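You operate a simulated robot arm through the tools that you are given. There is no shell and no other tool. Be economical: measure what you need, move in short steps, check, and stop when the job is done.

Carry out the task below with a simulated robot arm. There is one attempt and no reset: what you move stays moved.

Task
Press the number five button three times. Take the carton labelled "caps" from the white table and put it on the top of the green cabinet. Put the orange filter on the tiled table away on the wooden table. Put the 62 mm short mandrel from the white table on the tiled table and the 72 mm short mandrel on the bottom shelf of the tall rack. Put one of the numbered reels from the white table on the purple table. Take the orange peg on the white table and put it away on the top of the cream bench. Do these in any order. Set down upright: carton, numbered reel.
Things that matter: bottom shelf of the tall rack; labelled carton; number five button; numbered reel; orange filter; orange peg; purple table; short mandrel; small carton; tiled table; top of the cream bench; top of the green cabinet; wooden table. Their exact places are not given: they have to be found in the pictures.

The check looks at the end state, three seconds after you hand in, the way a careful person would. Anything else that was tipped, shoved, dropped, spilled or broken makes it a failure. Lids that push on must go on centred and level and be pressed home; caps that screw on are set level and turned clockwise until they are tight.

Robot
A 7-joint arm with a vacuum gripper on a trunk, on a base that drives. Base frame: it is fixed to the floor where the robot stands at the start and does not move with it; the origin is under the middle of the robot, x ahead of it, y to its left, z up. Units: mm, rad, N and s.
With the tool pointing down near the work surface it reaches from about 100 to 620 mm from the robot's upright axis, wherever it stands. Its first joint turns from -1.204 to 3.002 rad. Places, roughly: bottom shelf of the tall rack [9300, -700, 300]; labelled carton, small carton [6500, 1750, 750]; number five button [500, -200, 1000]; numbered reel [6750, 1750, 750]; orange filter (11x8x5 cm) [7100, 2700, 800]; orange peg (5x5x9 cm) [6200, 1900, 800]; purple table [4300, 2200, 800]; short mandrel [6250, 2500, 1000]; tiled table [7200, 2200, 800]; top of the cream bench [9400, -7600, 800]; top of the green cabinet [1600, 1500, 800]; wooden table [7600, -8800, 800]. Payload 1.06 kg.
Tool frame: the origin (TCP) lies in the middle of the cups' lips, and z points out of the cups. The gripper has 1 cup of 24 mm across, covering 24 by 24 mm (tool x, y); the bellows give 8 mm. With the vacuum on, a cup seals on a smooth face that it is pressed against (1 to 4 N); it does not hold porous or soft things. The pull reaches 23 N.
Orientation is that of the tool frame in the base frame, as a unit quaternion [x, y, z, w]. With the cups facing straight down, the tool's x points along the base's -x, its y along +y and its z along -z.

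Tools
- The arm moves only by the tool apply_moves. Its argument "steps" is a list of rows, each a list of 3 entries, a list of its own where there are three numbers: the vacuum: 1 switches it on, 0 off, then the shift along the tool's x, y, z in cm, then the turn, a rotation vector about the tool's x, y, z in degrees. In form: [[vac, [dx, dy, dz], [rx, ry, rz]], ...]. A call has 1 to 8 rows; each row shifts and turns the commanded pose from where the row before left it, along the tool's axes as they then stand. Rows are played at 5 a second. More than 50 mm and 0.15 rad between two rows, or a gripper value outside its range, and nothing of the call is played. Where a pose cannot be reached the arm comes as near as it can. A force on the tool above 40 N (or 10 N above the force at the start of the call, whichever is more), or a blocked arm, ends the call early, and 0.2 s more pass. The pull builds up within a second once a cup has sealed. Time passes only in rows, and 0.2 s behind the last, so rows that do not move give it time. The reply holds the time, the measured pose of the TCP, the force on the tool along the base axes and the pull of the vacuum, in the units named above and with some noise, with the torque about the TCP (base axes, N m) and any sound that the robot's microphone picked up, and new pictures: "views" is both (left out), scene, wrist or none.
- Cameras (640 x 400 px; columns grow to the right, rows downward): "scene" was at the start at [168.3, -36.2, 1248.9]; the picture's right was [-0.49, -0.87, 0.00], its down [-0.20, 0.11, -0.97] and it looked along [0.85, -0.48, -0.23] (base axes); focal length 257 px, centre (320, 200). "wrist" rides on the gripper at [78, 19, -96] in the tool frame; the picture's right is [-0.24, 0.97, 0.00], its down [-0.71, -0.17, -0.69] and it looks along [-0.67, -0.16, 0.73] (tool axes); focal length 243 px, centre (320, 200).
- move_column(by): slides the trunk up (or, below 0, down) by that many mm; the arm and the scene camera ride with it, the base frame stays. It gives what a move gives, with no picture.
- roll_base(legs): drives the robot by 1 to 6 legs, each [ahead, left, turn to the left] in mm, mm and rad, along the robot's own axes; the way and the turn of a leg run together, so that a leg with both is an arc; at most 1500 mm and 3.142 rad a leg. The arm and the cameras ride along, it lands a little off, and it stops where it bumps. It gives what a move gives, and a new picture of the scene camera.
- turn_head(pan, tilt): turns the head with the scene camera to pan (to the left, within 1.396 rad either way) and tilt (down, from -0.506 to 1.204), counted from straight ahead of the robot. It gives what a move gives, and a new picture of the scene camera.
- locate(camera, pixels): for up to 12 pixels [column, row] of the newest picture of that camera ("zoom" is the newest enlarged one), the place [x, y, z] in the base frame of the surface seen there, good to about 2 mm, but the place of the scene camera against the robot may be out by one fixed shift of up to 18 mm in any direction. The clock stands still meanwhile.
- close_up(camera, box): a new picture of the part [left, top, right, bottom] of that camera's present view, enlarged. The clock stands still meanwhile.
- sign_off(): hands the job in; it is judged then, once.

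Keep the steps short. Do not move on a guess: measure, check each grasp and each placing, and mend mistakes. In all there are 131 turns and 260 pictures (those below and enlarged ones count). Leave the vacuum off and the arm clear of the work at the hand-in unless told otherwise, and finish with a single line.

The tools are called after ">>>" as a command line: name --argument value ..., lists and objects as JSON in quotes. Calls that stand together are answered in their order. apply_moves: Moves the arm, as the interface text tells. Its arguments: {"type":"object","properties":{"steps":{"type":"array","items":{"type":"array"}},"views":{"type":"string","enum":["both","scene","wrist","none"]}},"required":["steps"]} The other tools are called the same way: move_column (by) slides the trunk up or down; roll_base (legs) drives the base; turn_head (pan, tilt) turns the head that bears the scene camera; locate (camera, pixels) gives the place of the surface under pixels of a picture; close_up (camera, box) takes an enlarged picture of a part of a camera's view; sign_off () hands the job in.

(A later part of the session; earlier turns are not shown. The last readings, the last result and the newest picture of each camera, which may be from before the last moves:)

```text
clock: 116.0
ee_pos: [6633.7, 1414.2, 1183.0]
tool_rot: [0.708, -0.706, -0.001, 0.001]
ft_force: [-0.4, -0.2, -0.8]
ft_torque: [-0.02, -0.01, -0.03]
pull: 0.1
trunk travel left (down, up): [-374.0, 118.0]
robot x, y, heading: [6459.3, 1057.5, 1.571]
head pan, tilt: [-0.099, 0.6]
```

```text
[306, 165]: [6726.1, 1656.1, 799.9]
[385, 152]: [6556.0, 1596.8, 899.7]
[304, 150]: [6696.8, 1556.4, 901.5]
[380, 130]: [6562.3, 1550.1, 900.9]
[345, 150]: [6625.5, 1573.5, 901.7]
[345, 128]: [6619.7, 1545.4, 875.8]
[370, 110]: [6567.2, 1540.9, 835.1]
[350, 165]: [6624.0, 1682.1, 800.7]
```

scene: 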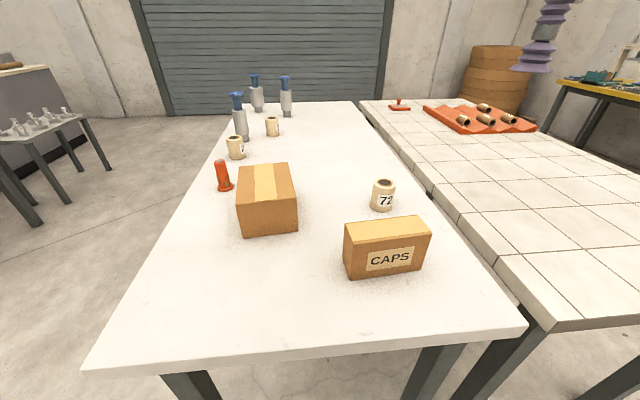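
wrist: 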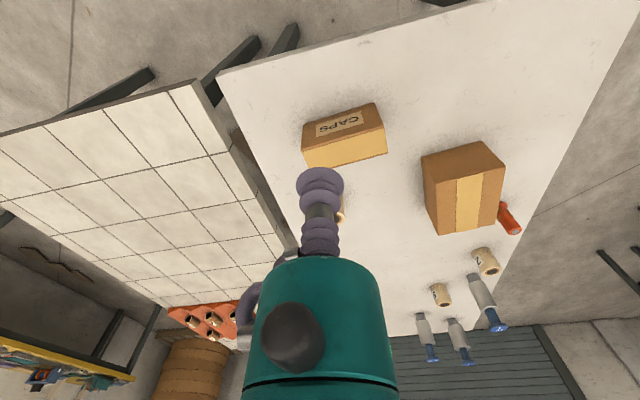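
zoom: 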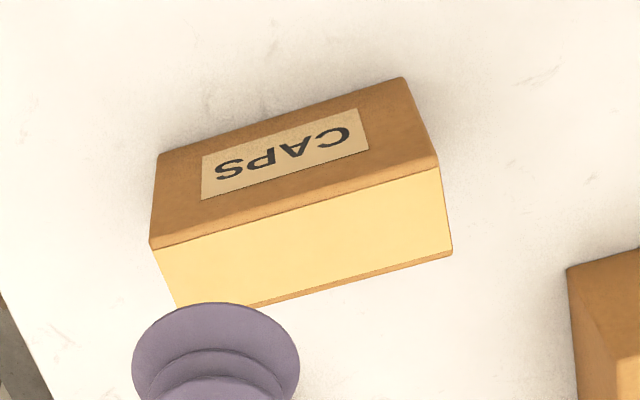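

Top centre ≈ (6626,1576,901). Move over it and descend to ~10 mm above.

>>> apply_moves --steps '[[0, [-4.1, 0.2, 0], [0, 0, 0]], [0, [-4.1, 0.2, 0], [0, 0, 0]], [0, [-4.1, 0.2, 0], [0, 0, 0]], [0, [-4.0, 0.2, 3], [0, 0, 0]], [0, [0, 0, 5], [0, 0, 0]], [0, [0, 0, 5], [0, 0, 0]], [0, [0, 0, 5], [0, 0, 0]], [0, [0, 0, 5], [0, 0, 0]]]' --views "none"

>>> apply_moves --steps '[[1, [0, 0, 3.6], [0, 0, 0]], [1, [0, 0, 0], [0, 0, 0]]]' --views "wrist"

```text
clock: 117.8
ee_pos: [6638.7, 1558.5, 946.0]
tool_rot: [0.707, -0.707, -0.002, 0.0]
ft_force: [0.3, 0.0, 0.4]
ft_torque: [-0.01, 0.0, -0.01]
pull: 0.0
out of reach, approached as far as the arm can: row 3, 4
trunk travel left (down, up): [-374.0, 118.0]
robot x, y, heading: [6458.3, 1054.8, 1.571]
head pan, tilt: [-0.099, 0.6]
```

```text
clock: 118.3
ee_pos: [6639.7, 1558.8, 908.4]
tool_rot: [0.707, -0.707, -0.001, 0.0]
ft_force: [-0.1, -0.4, 0.4]
ft_torque: [0.0, -0.02, -0.02]
pull: 0.0
trunk travel left (down, up): [-374.0, 118.0]
robot x, y, heading: [6458.1, 1055.8, 1.572]
head pan, tilt: [-0.099, 0.6]
```

wrist: 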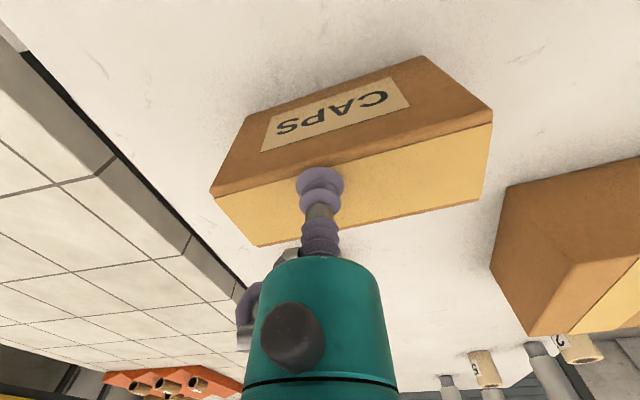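

Correct by 16 mm forward and 13 mm left, then press down.

>>> apply_moves --steps '[[1, [-1.6, 1.3, 0], [0, 0, 0]], [1, [0, 0, 0.7], [0, 0, 0]], [1, [0, 0, 0.3], [0, 0, 0]], [1, [0, 0, 0.2], [0, 0, 0]], [1, [0, 0, 0], [0, 0, 0]], [1, [0, 0, 0], [0, 0, 0]], [1, [0, 0, 0], [0, 0, 0]]]' --views "wrist"

```text
clock: 120.0
ee_pos: [6625.6, 1574.7, 896.3]
tool_rot: [0.707, -0.707, -0.002, 0.001]
ft_force: [3.9, -2.2, 14.6]
ft_torque: [0.0, -0.05, -0.14]
pull: 22.3
trunk travel left (down, up): [-374.0, 118.0]
robot x, y, heading: [6463.4, 1048.9, 1.573]
head pan, tilt: [-0.099, 0.6]
```

wrist: 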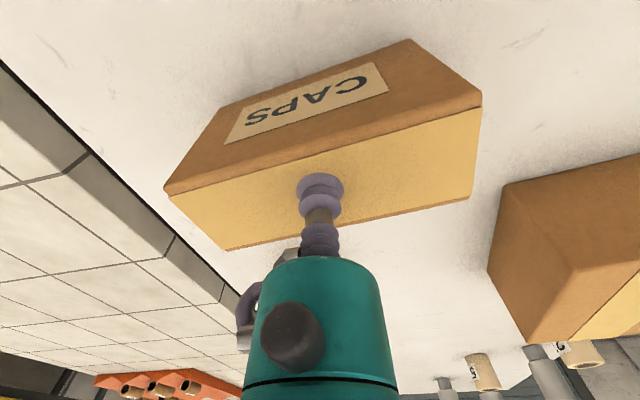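

Sealed (pull 22). Lift straight up and check.

>>> apply_moves --steps '[[1, [0, 0, -1], [0, 0, 0]], [1, [0, 0, -2], [0, 0, 0]], [1, [0, 0, -4], [0, 0, 0]], [1, [0, 0, -4], [0, 0, 0]], [1, [0, 0, -4], [0, 0, 0]], [1, [0, 0, -2], [0, 0, 0]]]' --views "both"

```text
clock: 121.3
ee_pos: [6626.5, 1573.0, 1066.2]
tool_rot: [0.708, -0.707, -0.001, 0.001]
ft_force: [1.0, -0.1, -2.4]
ft_torque: [0.01, 0.02, -0.03]
pull: 22.5
trunk travel left (down, up): [-374.0, 118.0]
robot x, y, heading: [6466.9, 1055.5, 1.572]
head pan, tilt: [-0.099, 0.6]
```

scene: 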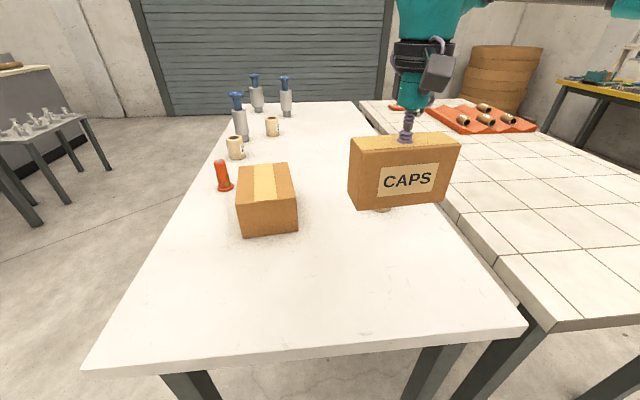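
wrist: 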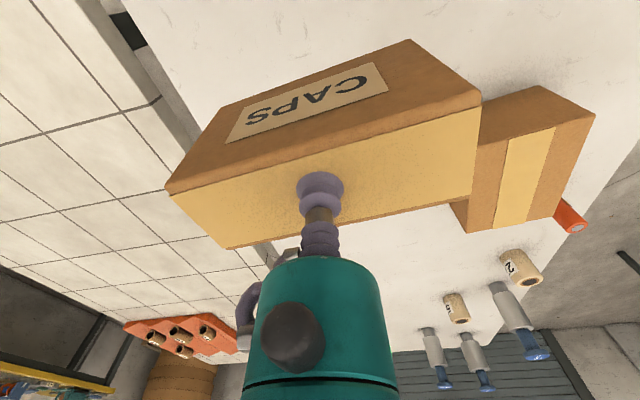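

Holding ~2.4 N. Retract the carton toward the robot, then back off, turn to face −x and drive west along the corridor.

>>> apply_moves --steps '[[1, [3, -0.8, -1], [0, 0, 0]], [1, [3, -0.8, -1], [0, 0, 0]], [1, [3, -0.8, -1], [0, 0, 0]], [1, [3, -0.8, 0], [0, 0, 0]]]' --views "none"

>>> roll_base --legs '[[-300, 0, 0], [0, 0, 1.5708], [1400, 0, 0], [1400, 0, 0], [1300, 0, 0]]'

>>> turn_head --pan -0.2 --tilt 0.3

```text
clock: 122.3
ee_pos: [6657.7, 1454.3, 1096.0]
tool_rot: [0.708, -0.706, -0.001, 0.001]
ft_force: [-0.4, -0.5, -2.7]
ft_torque: [0.0, 0.0, -0.01]
pull: 23.1
trunk travel left (down, up): [-374.0, 118.0]
robot x, y, heading: [6459.3, 1058.4, 1.569]
head pan, tilt: [-0.099, 0.6]
```

```text
clock: 147.6
ee_pos: [1943.2, 902.7, 1096.0]
tool_rot: [1.0, 0.008, 0.0, 0.001]
ft_force: [-0.5, 0.6, -2.4]
ft_torque: [0.0, -0.02, 0.01]
pull: 22.5
trunk travel left (down, up): [-374.0, 118.0]
robot x, y, heading: [2347.9, 706.9, -3.121]
head pan, tilt: [-0.099, 0.6]
```

scene: 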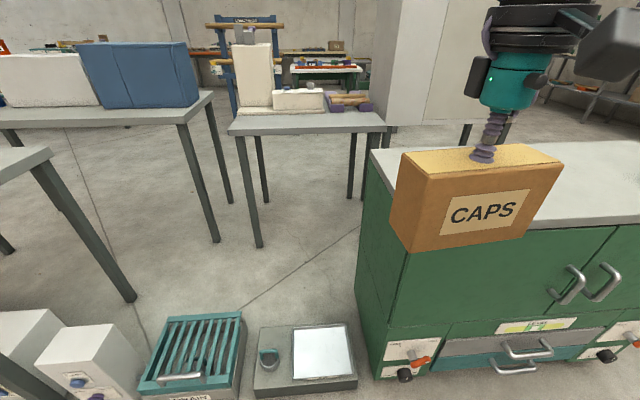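

```text
clock: 148.4
ee_pos: [1943.4, 901.9, 1095.6]
tool_rot: [1.0, 0.009, 0.0, 0.001]
ft_force: [-0.3, -0.1, -3.0]
ft_torque: [-0.03, 0.02, -0.03]
pull: 23.0
trunk travel left (down, up): [-374.0, 118.0]
robot x, y, heading: [2343.8, 712.2, -3.124]
head pan, tilt: [-0.201, 0.3]
```

scene: 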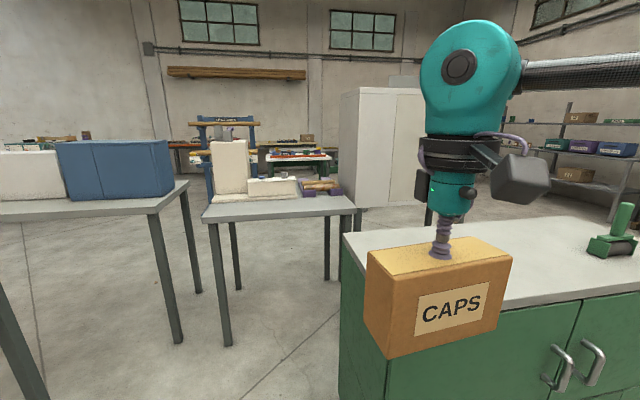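

Cabinet is right ahead. Measure its top edges.

>>> locate --camera "scene" --pixels '[[345, 235], [530, 300], [600, 292], [430, 232], [510, 240], [545, 225], [600, 270], [470, 210], [387, 350]]'

```text
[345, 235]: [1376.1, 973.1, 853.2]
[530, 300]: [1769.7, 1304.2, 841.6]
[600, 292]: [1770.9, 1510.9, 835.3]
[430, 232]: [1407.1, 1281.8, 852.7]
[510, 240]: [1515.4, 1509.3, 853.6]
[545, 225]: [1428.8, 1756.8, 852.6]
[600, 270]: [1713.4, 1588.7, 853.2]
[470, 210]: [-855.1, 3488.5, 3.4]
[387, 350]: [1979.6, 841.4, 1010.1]
```

Cabinet top: x 1350–1770, y 960–1960, z 853. Move right 500 and ahead 180.

>>> roll_base --legs '[[0, -480, 0.0], [180, 0, 0]]'

>>> apply_moves --steps '[[1, [-4, 0, 1], [0, 0, 0]], [1, [-4, 0, 2], [0, 0, 0]], [1, [-3, 0, 3], [0, 0, 0]], [1, [0, 0, 4], [0, 0, 0]], [1, [0, 0, 1], [0, 0, 0]]]' --views "both"

```text
clock: 154.3
ee_pos: [1755.1, 1382.1, 1094.6]
tool_rot: [1.0, 0.009, 0.001, 0.001]
ft_force: [0.3, 0.6, -3.2]
ft_torque: [0.01, 0.01, -0.01]
pull: 23.0
trunk travel left (down, up): [-374.0, 118.0]
robot x, y, heading: [2157.1, 1191.4, -3.122]
head pan, tilt: [-0.201, 0.3]
```

scene: 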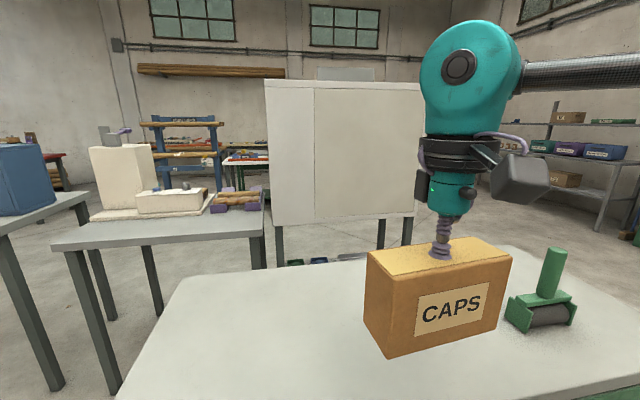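

```text
clock: 155.5
ee_pos: [1645.3, 1378.5, 985.1]
tool_rot: [1.0, 0.009, 0.0, 0.001]
ft_force: [-0.4, 0.2, -2.1]
ft_torque: [-0.01, -0.02, 0.01]
pull: 22.6
trunk travel left (down, up): [-374.0, 118.0]
robot x, y, heading: [2156.9, 1190.5, -3.122]
head pan, tilt: [-0.201, 0.3]
```

scene: 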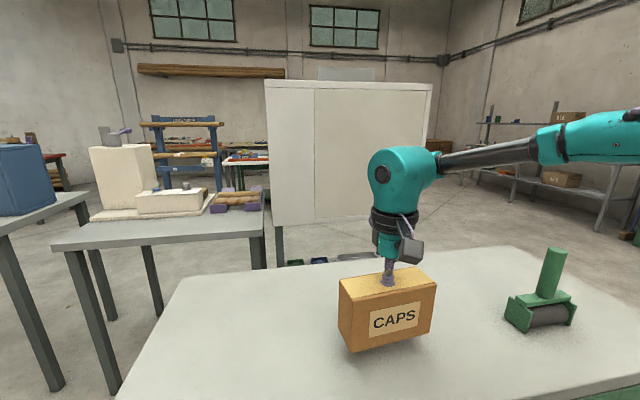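
wrist: 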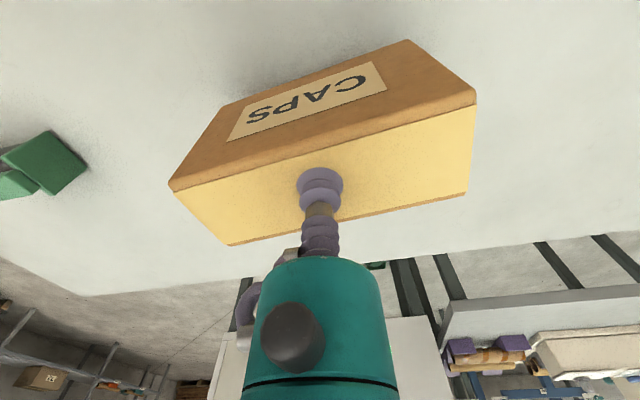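

Lower slowly to contact.

>>> apply_moves --steps '[[1, [0, 0, 2], [0, 0, 0]], [1, [0, 0, 0.6], [0, 0, 0]], [1, [0, 0, 0.3], [0, 0, 0]]]' --views "none"

```text
clock: 156.3
ee_pos: [1645.6, 1379.1, 956.3]
tool_rot: [1.0, 0.008, -0.001, 0.001]
ft_force: [0.6, -0.3, -3.6]
ft_torque: [0.02, -0.02, 0.0]
pull: 22.7
trunk travel left (down, up): [-374.0, 118.0]
robot x, y, heading: [2155.7, 1185.7, -3.124]
head pan, tilt: [-0.201, 0.3]
```

>>> apply_moves --steps '[[1, [0, 0, 0.3], [0, 0, 0]], [1, [0, 0, 0.3], [0, 0, 0]], [1, [0, 0, 0.2], [0, 0, 0]]]' --views "none"

```text
clock: 157.1
ee_pos: [1645.3, 1379.6, 950.9]
tool_rot: [1.0, 0.007, -0.002, 0.002]
ft_force: [-1.6, 3.5, 13.3]
ft_torque: [0.01, -0.04, 0.14]
pull: 22.5
trunk travel left (down, up): [-374.0, 118.0]
robot x, y, heading: [2155.5, 1188.1, -3.127]
head pan, tilt: [-0.201, 0.3]
```

Contact. Ease up 2 mm, release, wait and lift.

>>> apply_moves --steps '[[1, [0, 0, -0.2], [0, 0, 0]], [0, [0, 0, 0], [0, 0, 0]], [0, [0, 0, 0], [0, 0, 0]], [0, [0, 0, 0], [0, 0, 0]], [0, [0, 0, -1], [0, 0, 0]], [0, [0, 0, -4], [0, 0, 0]], [0, [0, 0, -4.5], [0, 0, 0]], [0, [0, 0, -4.5], [0, 0, 0]]]' --views "scene"

```text
clock: 158.9
ee_pos: [1643.4, 1379.9, 1091.1]
tool_rot: [1.0, 0.008, 0.0, 0.001]
ft_force: [0.1, -0.1, 0.4]
ft_torque: [0.02, 0.03, 0.02]
pull: 0.1
trunk travel left (down, up): [-374.0, 118.0]
robot x, y, heading: [2158.0, 1187.1, -3.123]
head pan, tilt: [-0.201, 0.3]
```

scene: 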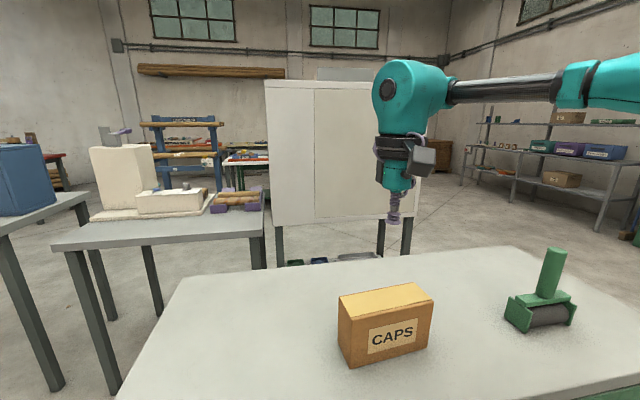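

Carton stands upright. Retract arm, drive back to the white table's west side.

>>> apply_moves --steps '[[0, [4, 0, -3], [0, 0, 0]], [0, [4, 0, -3], [0, 0, 0]], [0, [5, 0, -3], [0, 0, 0]]]' --views "none"

>>> roll_base --legs '[[0, 450, 0], [-1400, 0, 0], [-1400, 0, 0], [-500, 0, 0], [0, 0, -1.59]]'

>>> turn_head --pan 0.2 --tilt 0.25

```text
refused: row 3 steps farther than a row can; nothing moved
```

```text
clock: 182.8
ee_pos: [5646.2, 1343.6, 1091.5]
tool_rot: [0.717, -0.697, -0.001, 0.001]
ft_force: [0.0, 0.5, -0.4]
ft_torque: [0.0, -0.01, 0.01]
pull: 0.0
trunk travel left (down, up): [-374.0, 118.0]
robot x, y, heading: [5464.1, 832.8, 1.601]
head pan, tilt: [-0.201, 0.3]
```

scene: 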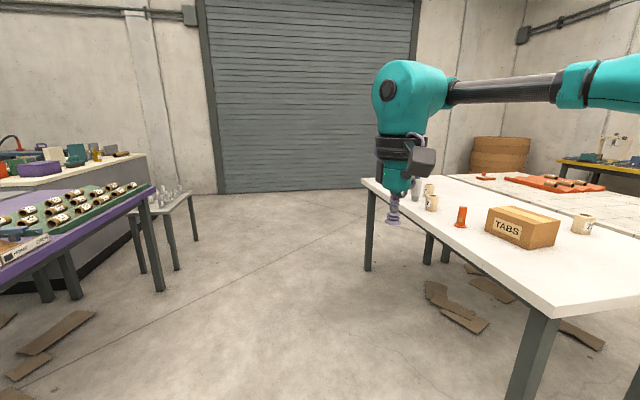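

```text
clock: 183.7
ee_pos: [5645.6, 1344.2, 1089.7]
tool_rot: [0.717, -0.697, -0.002, 0.0]
ft_force: [-0.2, -0.6, -0.3]
ft_torque: [-0.04, 0.0, 0.03]
pull: 0.1
trunk travel left (down, up): [-374.0, 118.0]
robot x, y, heading: [5460.4, 834.3, 1.599]
head pan, tilt: [0.201, 0.25]
```

scene: 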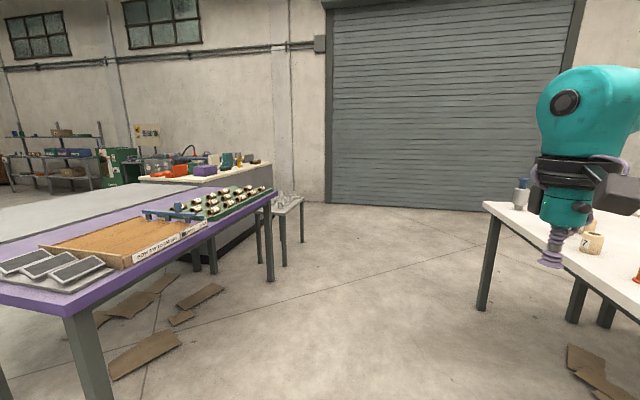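

>>> locate --camera "scene" --pixels '[[62, 310], [270, 195], [125, 285], [215, 225], [255, 200], [20, 240], [60, 225], [135, 205], [150, 320], [285, 205], [230, 290], [485, 205]]'

>>> close_up --camera "scene" --box '[0, 150, 300, 330]'

```text
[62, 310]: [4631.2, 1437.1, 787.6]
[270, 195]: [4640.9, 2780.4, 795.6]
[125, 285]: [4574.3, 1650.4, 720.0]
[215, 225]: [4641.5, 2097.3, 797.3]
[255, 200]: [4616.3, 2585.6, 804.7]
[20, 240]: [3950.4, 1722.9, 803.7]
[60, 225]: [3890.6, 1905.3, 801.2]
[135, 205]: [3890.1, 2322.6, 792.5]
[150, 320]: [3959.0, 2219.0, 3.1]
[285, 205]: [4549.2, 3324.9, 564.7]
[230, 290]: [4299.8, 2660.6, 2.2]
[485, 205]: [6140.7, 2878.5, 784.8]
```

```text
2.13 times, centred on (150, 240) of scene
```

zoom: 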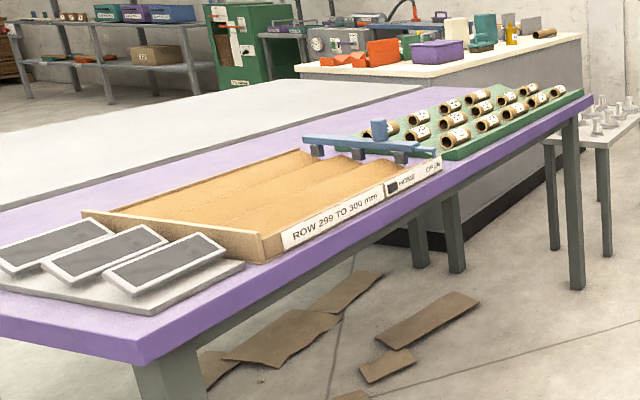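

Retract the arm, drive up the aisle between the tables and face the white table (+x).

>>> apply_moves --steps '[[0, [3.5, 0, -3], [0, 0, 0]], [0, [3.5, 0, -3], [0, 0, 0]], [0, [3.5, 0, -3], [0, 0, 0]], [0, [3, 0, -1], [0, 0, 0]]]' --views "none"

>>> roll_base --legs '[[1330, 0, 0], [0, 0, -1.6], [320, 0, 0]]'

>>> turn_head --pan 0.0 --tilt 0.5

>>> close_up --camera "wrist" --box '[0, 0, 640, 400]'

```text
clock: 184.7
ee_pos: [5649.8, 1208.7, 1189.6]
tool_rot: [0.716, -0.698, 0.0, 0.001]
ft_force: [-0.4, -0.1, -1.0]
ft_torque: [-0.04, 0.01, 0.02]
pull: 0.1
trunk travel left (down, up): [-374.0, 118.0]
robot x, y, heading: [5459.6, 829.8, 1.601]
head pan, tilt: [0.201, 0.25]
```

```text
clock: 196.9
ee_pos: [6123.5, 1955.1, 1187.9]
tool_rot: [-0.001, 1.0, 0.0, 0.0]
ft_force: [-0.2, 0.6, 0.5]
ft_torque: [-0.01, 0.02, -0.02]
pull: 0.1
trunk travel left (down, up): [-374.0, 118.0]
robot x, y, heading: [5751.7, 2156.7, 0.001]
head pan, tilt: [0.201, 0.25]
```

scene: 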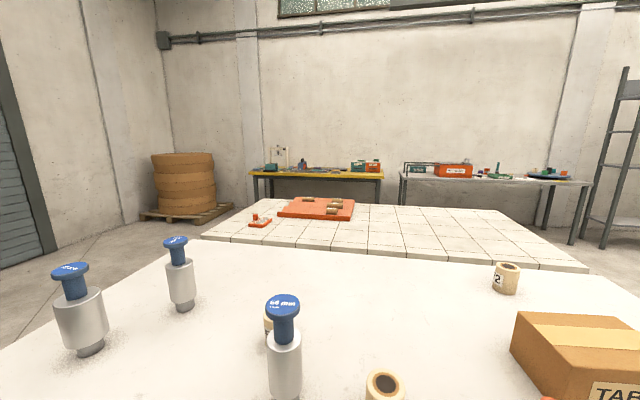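

```text
clock: 197.7
ee_pos: [6123.3, 1955.5, 1188.2]
tool_rot: [0.001, 1.0, 0.002, 0.001]
ft_force: [0.8, -0.5, -0.2]
ft_torque: [-0.03, -0.01, 0.03]
pull: 0.1
trunk travel left (down, up): [-374.0, 118.0]
robot x, y, heading: [5745.2, 2148.3, 0.001]
head pan, tilt: [0.0, 0.499]
```

scene: 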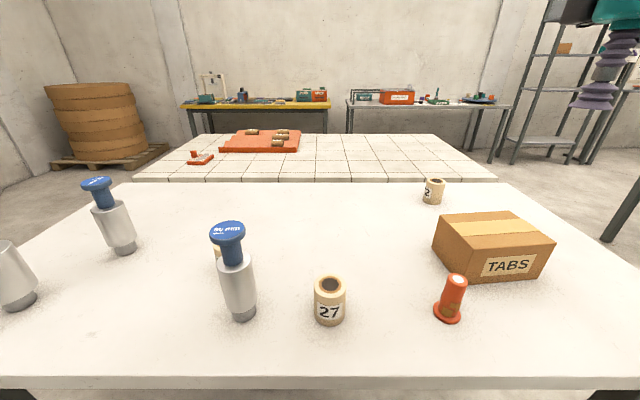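

```text
1.00 times, centred on (320, 200) of wrist (not enlarged: the box is as wide or as high as the picture)
```

zoom: 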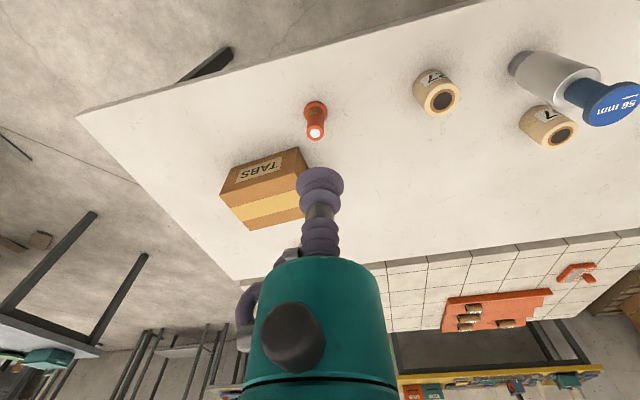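

The mandrels carry sizes on their tops. Zoom.

>>> close_up --camera "scene" --box '[180, 205, 280, 265]'

>>> turn_head --pan 0.5 --tilt 0.5

>>> close_up --camera "scene" --box '[40, 150, 360, 350]'

```text
6.40 times, centred on (230, 235) of scene
```

zoom: 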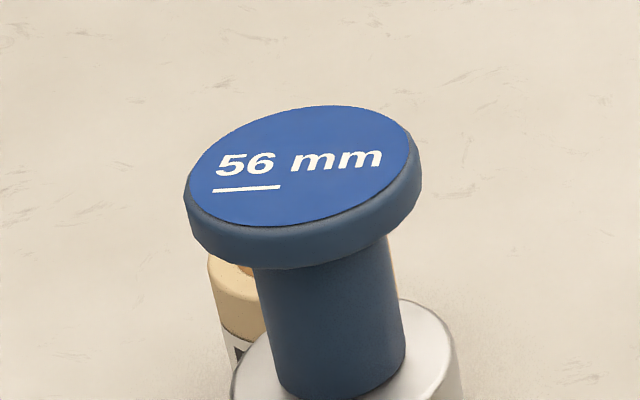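

```text
clock: 198.6
ee_pos: [6123.7, 1955.6, 1189.2]
tool_rot: [0.0, 1.0, 0.001, 0.001]
ft_force: [-1.0, -0.3, -0.7]
ft_torque: [-0.05, -0.03, 0.0]
pull: 0.0
trunk travel left (down, up): [-374.0, 118.0]
robot x, y, heading: [5745.5, 2155.8, 0.004]
head pan, tilt: [0.499, 0.499]
```

scene: 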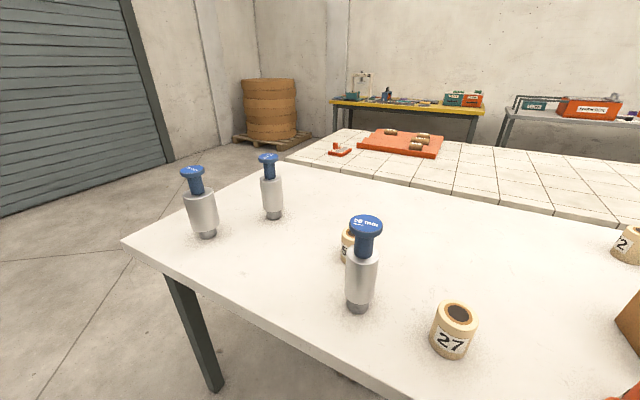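

```text
2.00 times, centred on (200, 250) of scene
```

zoom: 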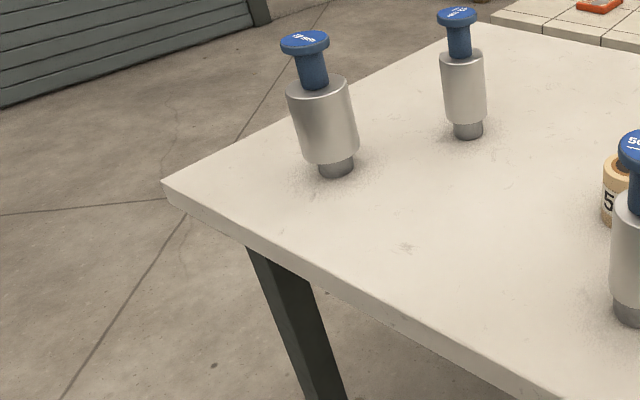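

>>> close_up --camera "scene" --box '[172, 158, 212, 183]'

>>> close_up --camera "scene" --box '[248, 146, 288, 171]'

>>> locate --camera "scene" --pixels '[[192, 171], [267, 158], [364, 222], [360, 305], [205, 235], [273, 215], [442, 310], [345, 240], [340, 150], [203, 210]]'

```text
16.00 times, centred on (192, 170) of scene
```

zoom: 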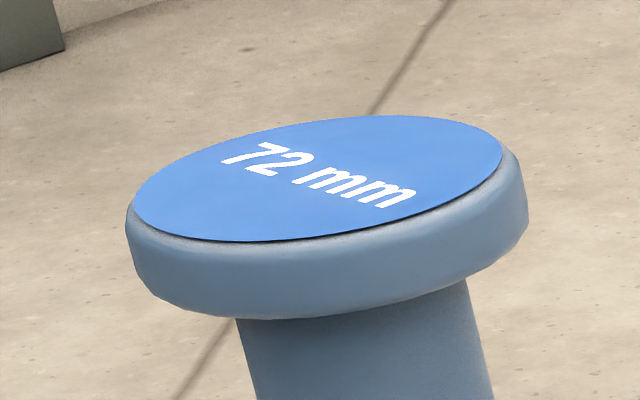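

```text
16.00 times, centred on (268, 158) of scene
```

zoom: 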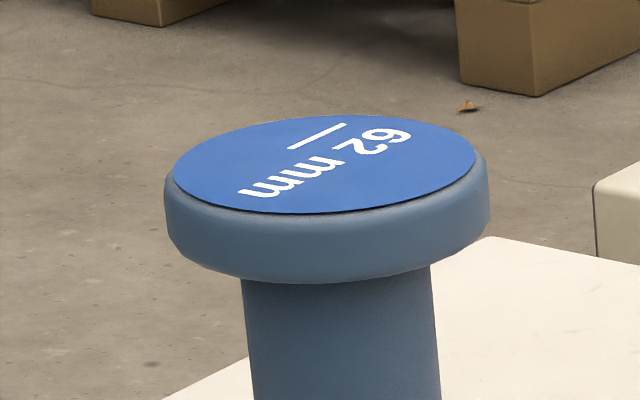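

```text
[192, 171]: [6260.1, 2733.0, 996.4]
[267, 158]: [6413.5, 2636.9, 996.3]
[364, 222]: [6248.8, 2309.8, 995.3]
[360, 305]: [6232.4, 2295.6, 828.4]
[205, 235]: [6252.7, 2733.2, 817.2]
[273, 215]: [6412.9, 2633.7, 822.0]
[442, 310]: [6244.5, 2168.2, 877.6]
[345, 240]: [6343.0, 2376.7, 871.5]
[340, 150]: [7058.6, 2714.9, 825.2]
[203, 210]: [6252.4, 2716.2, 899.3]
```

72 mm is at (6260,2733), 62 mm at (6413,2637). I look straight down to see how big the base is and how close it may get.

>>> turn_head --pan 0.5 --tilt 1.2

```text
clock: 199.7
ee_pos: [6123.5, 1955.3, 1189.4]
tool_rot: [-0.001, 1.0, 0.001, 0.0]
ft_force: [0.1, -0.9, -0.3]
ft_torque: [-0.02, 0.01, 0.02]
pull: 0.1
trunk travel left (down, up): [-374.0, 118.0]
robot x, y, heading: [5749.5, 2153.7, 0.003]
head pan, tilt: [0.499, 1.201]
```

scene: 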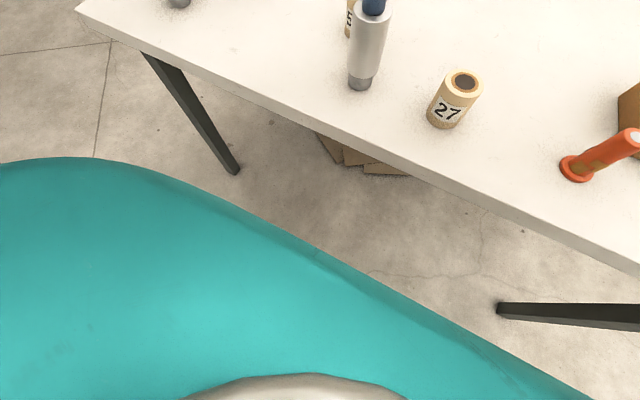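

>>> locate --camera "scene" --pixels '[[300, 250], [200, 195], [420, 318], [80, 165], [560, 390], [290, 385], [200, 300], [350, 380], [320, 140]]'

```text
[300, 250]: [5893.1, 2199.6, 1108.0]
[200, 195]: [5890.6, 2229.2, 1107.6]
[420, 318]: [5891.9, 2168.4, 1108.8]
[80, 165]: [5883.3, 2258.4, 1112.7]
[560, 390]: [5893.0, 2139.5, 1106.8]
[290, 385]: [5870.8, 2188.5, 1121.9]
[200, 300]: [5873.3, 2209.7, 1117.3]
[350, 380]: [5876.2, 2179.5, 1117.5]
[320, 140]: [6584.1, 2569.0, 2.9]
```

Only the trunk is visible. The reel "27" is right in front; take a close look at its top.

>>> close_up --camera "scene" --box '[410, 60, 500, 140]'

>>> locate --camera "zoom" --pixels '[[375, 155], [375, 120], [300, 130], [430, 230], [480, 190], [300, 200], [380, 95], [375, 170]]'

```text
5.00 times, centred on (455, 100) of scene
```

zoom: 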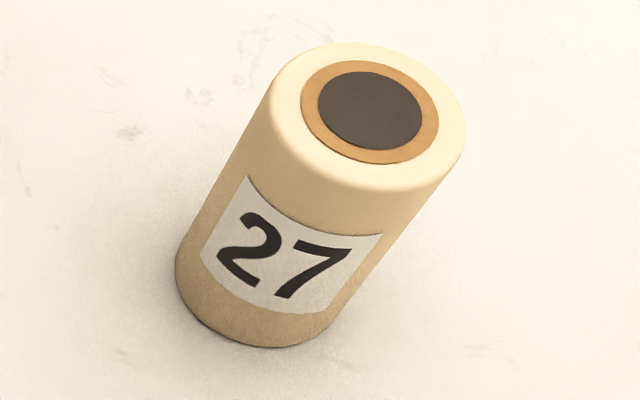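

```text
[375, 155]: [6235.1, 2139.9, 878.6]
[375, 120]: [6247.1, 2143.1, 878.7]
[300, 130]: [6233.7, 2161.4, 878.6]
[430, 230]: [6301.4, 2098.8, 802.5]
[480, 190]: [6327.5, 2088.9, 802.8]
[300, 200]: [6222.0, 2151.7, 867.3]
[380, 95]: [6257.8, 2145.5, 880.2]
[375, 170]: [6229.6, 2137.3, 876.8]
```

Top is flat (dark disc at same height, z≈879), so the cup can seal on its centre. Move over it.

>>> apply_moves --steps '[[0, [-4, 0, 0], [0, 0, 0]], [0, [-4, 1, 1], [0, 0, 0]], [0, [-1, 4.5, 1], [0, 0, 0]], [0, [-1, 4.5, 1], [0, 0, 0]], [0, [-1, 4.5, 1], [0, 0, 0]], [0, [-1, 4, 2], [0, 0, 0]], [0, [0, 0, 5], [0, 0, 0]], [0, [0, 0, 5], [0, 0, 0]]]' --views "wrist"

```text
clock: 201.5
ee_pos: [6186.9, 2045.2, 1006.3]
tool_rot: [0.0, 1.0, 0.001, 0.0]
ft_force: [-0.6, 0.7, -0.3]
ft_torque: [0.01, 0.03, 0.05]
pull: 0.1
out of reach, approached as far as the arm can: row 3, 4, 5, 6
trunk travel left (down, up): [-374.0, 118.0]
robot x, y, heading: [5747.4, 2150.5, 0.002]
head pan, tilt: [0.499, 1.201]
```

wrist: 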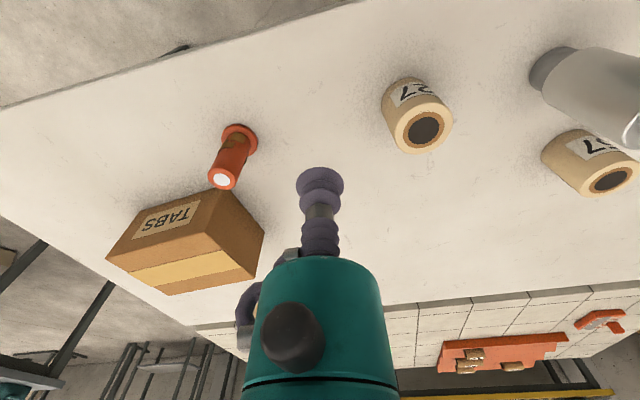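

Stuck around rel y −105; test whether yawing the tool frees it.

>>> apply_moves --steps '[[0, [0, 2, 0], [0, 0, -8]], [0, [0, 2, 0], [0, 0, -8]]]' --views "none"

```text
clock: 202.1
ee_pos: [6191.1, 2065.7, 1007.2]
tool_rot: [-0.14, 0.99, 0.001, 0.001]
ft_force: [-0.2, 0.1, 0.0]
ft_torque: [0.03, -0.03, 0.0]
pull: 0.0
out of reach, approached as far as the arm can: row 2
trunk travel left (down, up): [-374.0, 118.0]
robot x, y, heading: [5749.2, 2156.2, 0.001]
head pan, tilt: [0.499, 1.201]
```

I'll work at about 170 mm to the right of the robot axis, as with the carton: restore yaw, move the tool right, then strafe the base left.

>>> apply_moves --steps '[[0, [0, -2, -2], [0, 0, 8]], [0, [0, -2, -2], [0, 0, 8]], [0, [0, -4, 0], [0, 0, 0]]]' --views "none"

>>> roll_base --legs '[[0, 165, 0]]'

>>> close_up --camera "wrist" --box '[160, 60, 480, 260]'

```text
clock: 202.9
ee_pos: [6201.0, 1986.3, 1048.2]
tool_rot: [0.002, 1.0, 0.001, 0.0]
ft_force: [0.1, 0.2, -0.7]
ft_torque: [-0.01, -0.03, 0.0]
pull: 0.2
trunk travel left (down, up): [-374.0, 118.0]
robot x, y, heading: [5746.2, 2154.3, -0.003]
head pan, tilt: [0.499, 1.201]
```

```text
clock: 205.0
ee_pos: [6201.2, 2153.5, 1047.3]
tool_rot: [0.001, 1.0, 0.001, 0.001]
ft_force: [0.6, -1.5, 0.5]
ft_torque: [-0.02, 0.0, 0.02]
pull: 0.1
trunk travel left (down, up): [-374.0, 118.0]
robot x, y, heading: [5748.0, 2320.8, 0.003]
head pan, tilt: [0.499, 1.201]
```

scene: 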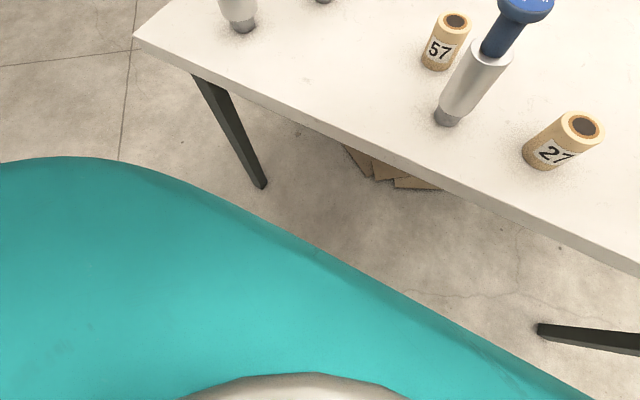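

```text
2.00 times, centred on (320, 160) of wrist
```

zoom: 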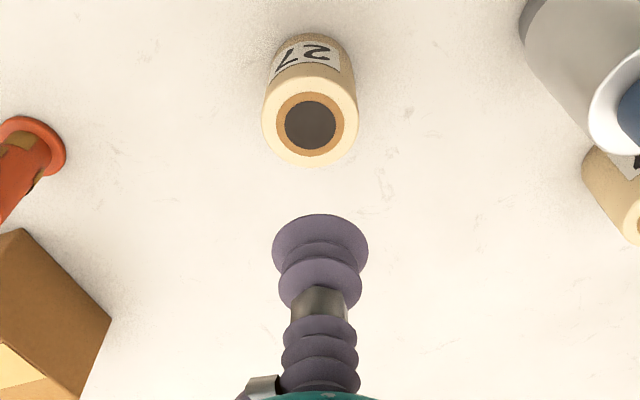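

Locate the dark disc at zoom (310,125).

>>> locate --camera "zoom" --pixels '[[310, 125], [310, 102], [310, 148], [285, 125], [336, 125], [310, 163]]'

```text
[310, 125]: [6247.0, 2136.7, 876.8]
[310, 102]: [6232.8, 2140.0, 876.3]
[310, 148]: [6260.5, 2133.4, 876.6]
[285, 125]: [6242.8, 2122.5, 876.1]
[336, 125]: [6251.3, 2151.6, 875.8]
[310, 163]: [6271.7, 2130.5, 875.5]
```

Centre (6247,2137,876). Move over, descend with vacuum on.

>>> apply_moves --steps '[[0, [-4.6, -1.6, 0], [0, 0, 0]], [0, [0, 0, 5], [0, 0, 0]], [0, [0, 0, 5], [0, 0, 0]], [0, [0, 0, 4], [0, 0, 0]], [1, [0, 0, 1.5], [0, 0, 0]], [1, [0, 0, 0], [0, 0, 0]]]' --views "none"

>>> apply_moves --steps '[[1, [0, 0, 0.9], [0, 0, 0]], [1, [0, 0, 0.3], [0, 0, 0]], [1, [0, 0, 0.2], [0, 0, 0]], [1, [0, 0, 0], [0, 0, 0]], [1, [0, 0, 0], [0, 0, 0]], [1, [0, 0, 0], [0, 0, 0]]]' --views "wrist"

```text
clock: 206.4
ee_pos: [6248.4, 2138.5, 891.0]
tool_rot: [0.0, 1.0, 0.001, 0.0]
ft_force: [0.7, 0.3, 1.0]
ft_torque: [0.01, 0.01, 0.0]
pull: 0.0
trunk travel left (down, up): [-374.0, 118.0]
robot x, y, heading: [5748.2, 2320.3, 0.001]
head pan, tilt: [0.499, 1.201]
```

```text
clock: 207.8
ee_pos: [6247.3, 2137.7, 878.8]
tool_rot: [0.0, 1.0, 0.001, 0.0]
ft_force: [0.7, -0.1, -0.5]
ft_torque: [0.03, 0.01, 0.03]
pull: 0.1
trunk travel left (down, up): [-374.0, 118.0]
robot x, y, heading: [5749.5, 2320.4, 0.002]
head pan, tilt: [0.499, 1.201]
```

wrist: 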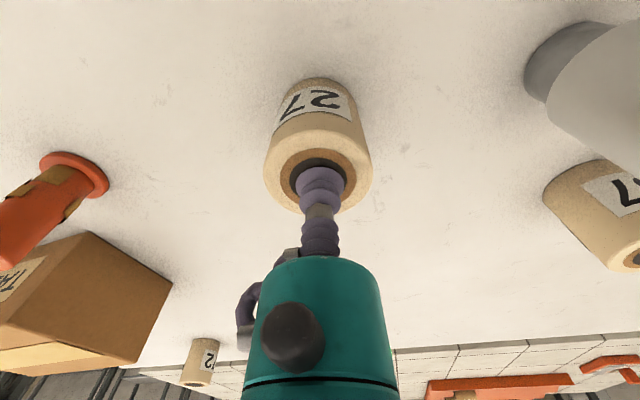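

Not touching yet; go down in 2 mm steps.

>>> apply_moves --steps '[[1, [0, 0, 0.2], [0, 0, 0]], [1, [0, 0, 0.2], [0, 0, 0]], [1, [0, 0, 0.2], [0, 0, 0]], [1, [0, 0, 0], [0, 0, 0]], [1, [0, 0, 0], [0, 0, 0]], [1, [0, 0, 0], [0, 0, 0]]]' --views "none"

```text
clock: 209.2
ee_pos: [6247.5, 2137.7, 872.7]
tool_rot: [-0.001, 1.0, 0.001, 0.0]
ft_force: [3.4, -1.6, 13.7]
ft_torque: [-0.03, -0.01, 0.0]
pull: 23.0
trunk travel left (down, up): [-374.0, 118.0]
robot x, y, heading: [5746.9, 2319.7, 0.001]
head pan, tilt: [0.499, 1.201]
```

Sealed. Lift, retract, then drive round to the south end of the purple table.

>>> apply_moves --steps '[[1, [0, 0, -2], [0, 0, 0]], [1, [0, 0, -4], [0, 0, 0]], [1, [0, 0, -4], [0, 0, 0]], [1, [0, 0, -4.5], [0, 0, 0]], [1, [2, 0, -4], [0, 0, 0]], [1, [4, -1, 0], [0, 0, 0]], [1, [4, -1, 0], [0, 0, 0]]]' --views "wrist"

>>> roll_base --legs '[[-300, 0, 0], [0, -1490, 0], [-1490, 0, 0], [-80, 0, 0], [0, 0, 1.5708]]'

>>> turn_head --pan -0.1 --tilt 0.6

```text
clock: 210.8
ee_pos: [6147.4, 2117.3, 1058.1]
tool_rot: [0.0, 1.0, 0.001, 0.0]
ft_force: [0.5, 0.3, -0.9]
ft_torque: [0.0, 0.0, -0.01]
pull: 23.2
trunk travel left (down, up): [-374.0, 118.0]
robot x, y, heading: [5747.8, 2316.2, -0.001]
head pan, tilt: [0.499, 1.201]
```

wrist: 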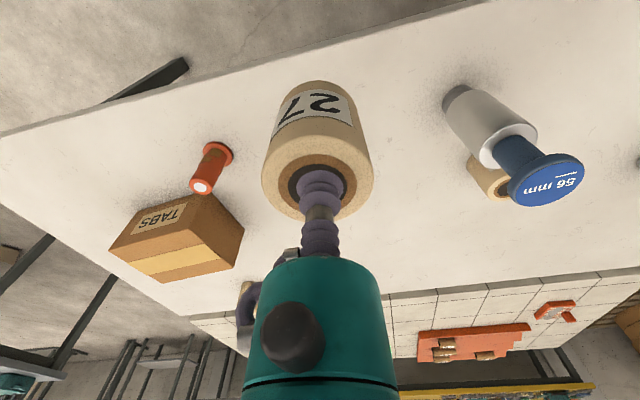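

```text
clock: 237.2
ee_pos: [4071.8, 1238.5, 1058.4]
tool_rot: [-0.698, 0.716, 0.001, -0.001]
ft_force: [0.1, -0.6, -1.0]
ft_torque: [0.01, -0.02, -0.04]
pull: 23.0
trunk travel left (down, up): [-374.0, 118.0]
robot x, y, heading: [3858.0, 844.9, 1.546]
head pan, tilt: [0.499, 1.201]
```

scene: 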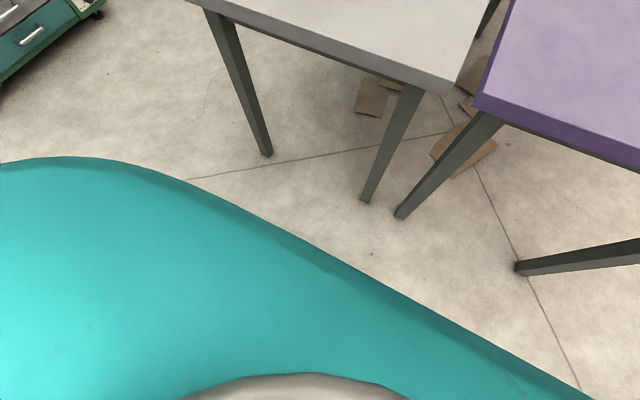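

```text
clock: 238.2
ee_pos: [4070.6, 1237.9, 1057.6]
tool_rot: [-0.698, 0.716, 0.001, -0.001]
ft_force: [0.0, -1.2, -1.8]
ft_torque: [0.0, -0.04, -0.01]
pull: 22.8
trunk travel left (down, up): [-374.0, 118.0]
robot x, y, heading: [3860.1, 843.8, 1.546]
head pan, tilt: [-0.099, 0.6]
```

scene: 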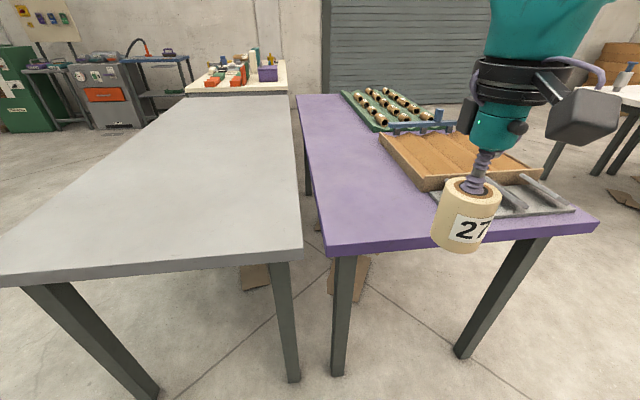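

A wide free purple area at the west side. Measure.

>>> locate --camera "scene" --pixels '[[327, 247], [370, 210], [380, 190], [430, 190], [340, 180], [395, 160], [590, 225]]'

```text
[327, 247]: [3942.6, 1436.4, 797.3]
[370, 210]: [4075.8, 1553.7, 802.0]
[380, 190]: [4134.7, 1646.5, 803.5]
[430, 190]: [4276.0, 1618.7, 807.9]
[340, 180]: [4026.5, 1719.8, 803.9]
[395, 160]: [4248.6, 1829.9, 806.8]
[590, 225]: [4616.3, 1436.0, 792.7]
```

Drive ahead 230, extend, and lower to just above.

>>> roll_base --legs '[[230, 0, 0.02]]'

>>> apply_moves --steps '[[1, [-4, 0, 2], [0, 0, 0]], [1, [-4, 0, 2], [0, 0, 0]], [1, [-2, 0, 4], [0, 0, 0]], [1, [0, 0, 4.5], [0, 0, 0]], [1, [0, 0, 4.0], [0, 0, 0]]]' --views "scene"

```text
clock: 239.9
ee_pos: [4067.4, 1474.1, 1057.7]
tool_rot: [-0.704, 0.71, 0.001, 0.0]
ft_force: [-0.4, 1.0, -1.7]
ft_torque: [0.03, 0.04, 0.04]
pull: 22.8
trunk travel left (down, up): [-374.0, 118.0]
robot x, y, heading: [3866.4, 1074.8, 1.561]
head pan, tilt: [-0.099, 0.6]
```

scene: 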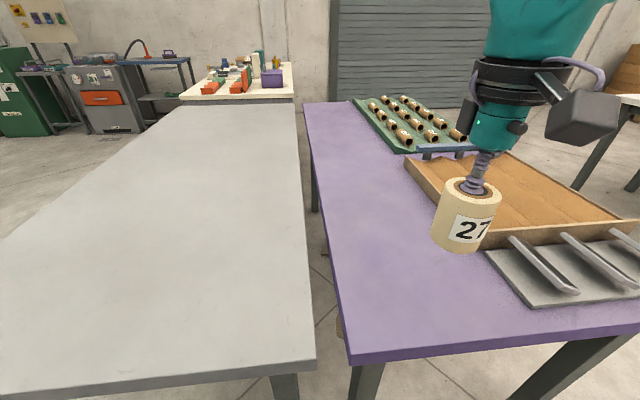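

```text
clock: 241.1
ee_pos: [4066.9, 1571.6, 891.1]
tool_rot: [-0.704, 0.71, 0.001, 0.0]
ft_force: [0.7, 0.2, -1.6]
ft_torque: [-0.01, 0.03, 0.0]
pull: 22.9
trunk travel left (down, up): [-374.0, 118.0]
robot x, y, heading: [3860.3, 1075.8, 1.567]
head pan, tilt: [-0.099, 0.6]
```

scene: 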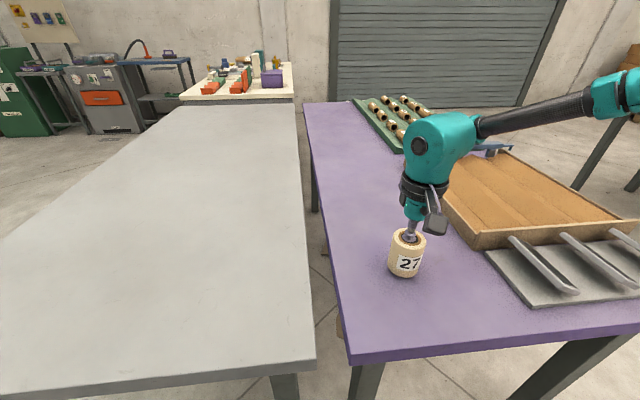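

Clear spot. Lower in small steps to contact.

>>> apply_moves --steps '[[1, [0, 0, 0.8], [0, 0, 0]], [1, [0, 0, 0.3], [0, 0, 0]], [1, [0, 0, 0.3], [0, 0, 0]]]' --views "none"

```text
clock: 241.9
ee_pos: [4067.7, 1573.6, 877.2]
tool_rot: [-0.705, 0.709, 0.001, 0.0]
ft_force: [0.3, 0.4, -0.4]
ft_torque: [0.0, 0.02, 0.0]
pull: 23.3
trunk travel left (down, up): [-374.0, 118.0]
robot x, y, heading: [3860.0, 1074.8, 1.565]
head pan, tilt: [-0.099, 0.6]
```

>>> apply_moves --steps '[[1, [0, 0, 0.2], [0, 0, 0]], [1, [0, 0, 0.15], [0, 0, 0]]]' --views "none"

```text
clock: 242.5
ee_pos: [4067.8, 1573.2, 875.7]
tool_rot: [-0.705, 0.709, 0.0, -0.001]
ft_force: [0.7, -0.8, 5.5]
ft_torque: [-0.05, -0.03, -0.02]
pull: 22.6
trunk travel left (down, up): [-374.0, 118.0]
robot x, y, heading: [3864.0, 1073.4, 1.563]
head pan, tilt: [-0.099, 0.6]
```

Contact (5.5 N). Release and lift.

>>> apply_moves --steps '[[0, [0, 0, 0], [0, 0, 0]], [0, [0, 0, 0], [0, 0, 0]], [0, [0, 0, 0], [0, 0, 0]], [0, [0, 0, -1], [0, 0, 0]], [0, [0, 0, -4.5], [0, 0, 0]], [0, [0, 0, -4.5], [0, 0, 0]], [0, [3, 0, -4], [0, 0, 0]], [0, [3, 0, -4], [0, 0, 0]]]' --views "scene"

```text
clock: 244.3
ee_pos: [4067.6, 1512.1, 1055.9]
tool_rot: [-0.705, 0.71, 0.001, -0.001]
ft_force: [0.9, 0.1, -0.3]
ft_torque: [-0.02, -0.05, 0.01]
pull: 0.1
trunk travel left (down, up): [-374.0, 118.0]
robot x, y, heading: [3863.0, 1076.1, 1.561]
head pan, tilt: [-0.099, 0.6]
```

scene: 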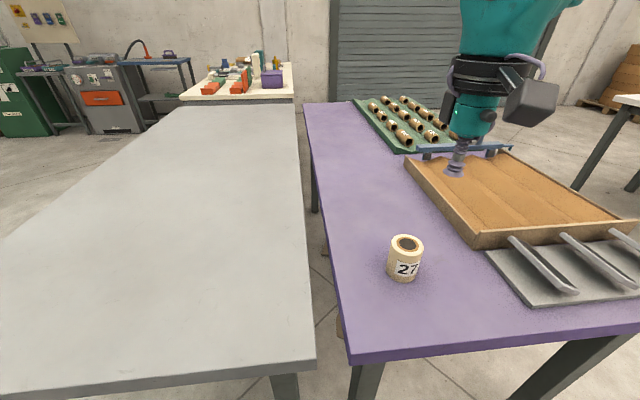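

Reel stands upright. Next the 62 mm mandrel from the table's north side. Retract arm and drive there.

>>> apply_moves --steps '[[0, [3, 0, -4], [0, 0, 0]], [0, [3, -0.5, -4], [0, 0, 0]], [0, [2, 0, -4], [0, 0, 0]]]' --views "none"

>>> roll_base --legs '[[-280, 0, 0], [0, -1490, 0], [0, -110, 0.01], [1300, 0, 0], [1270, 0, 0]]'

>>> roll_base --legs '[[0, 0, -1.5708], [1150, 0, 0], [0, 0, -1.5708]]'

>>> turn_head --pan 0.0 --tilt 0.5

```text
refused: row 2 steps farther than a row can; nothing moved
```

```text
clock: 272.4
ee_pos: [5650.8, 3789.2, 1055.3]
tool_rot: [0.708, -0.706, 0.0, 0.0]
ft_force: [-0.9, 0.0, 0.1]
ft_torque: [0.02, 0.0, 0.03]
pull: 0.0
trunk travel left (down, up): [-374.0, 118.0]
robot x, y, heading: [5448.5, 3351.7, 1.571]
head pan, tilt: [-0.099, 0.6]
```

scene: 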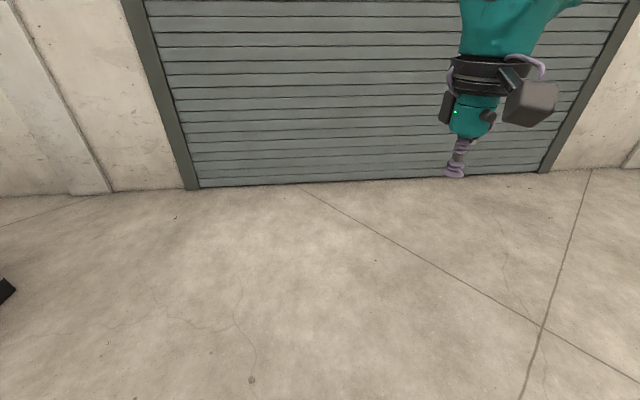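

```text
clock: 285.9
ee_pos: [6392.4, 2893.2, 1055.3]
tool_rot: [0.711, 0.704, 0.001, 0.001]
ft_force: [0.5, -0.5, -0.4]
ft_torque: [0.01, 0.0, 0.04]
pull: 0.1
trunk travel left (down, up): [-374.0, 118.0]
robot x, y, heading: [6600.0, 3330.5, -1.579]
head pan, tilt: [-0.099, 0.6]
```

scene: 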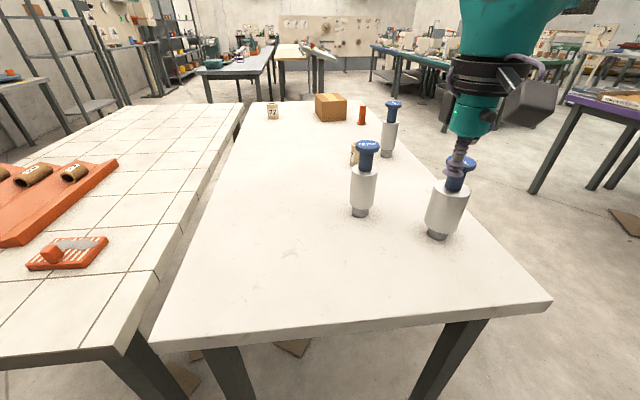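

```text
clock: 286.6
ee_pos: [6392.2, 2892.3, 1055.7]
tool_rot: [0.71, 0.704, 0.001, 0.001]
ft_force: [0.3, 0.3, 0.5]
ft_torque: [0.01, -0.03, -0.01]
pull: 0.0
trunk travel left (down, up): [-374.0, 118.0]
robot x, y, heading: [6598.7, 3331.7, -1.58]
head pan, tilt: [0.0, 0.499]
```

scene: 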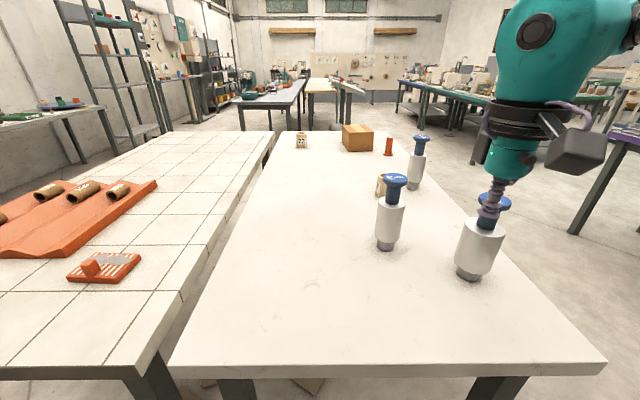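

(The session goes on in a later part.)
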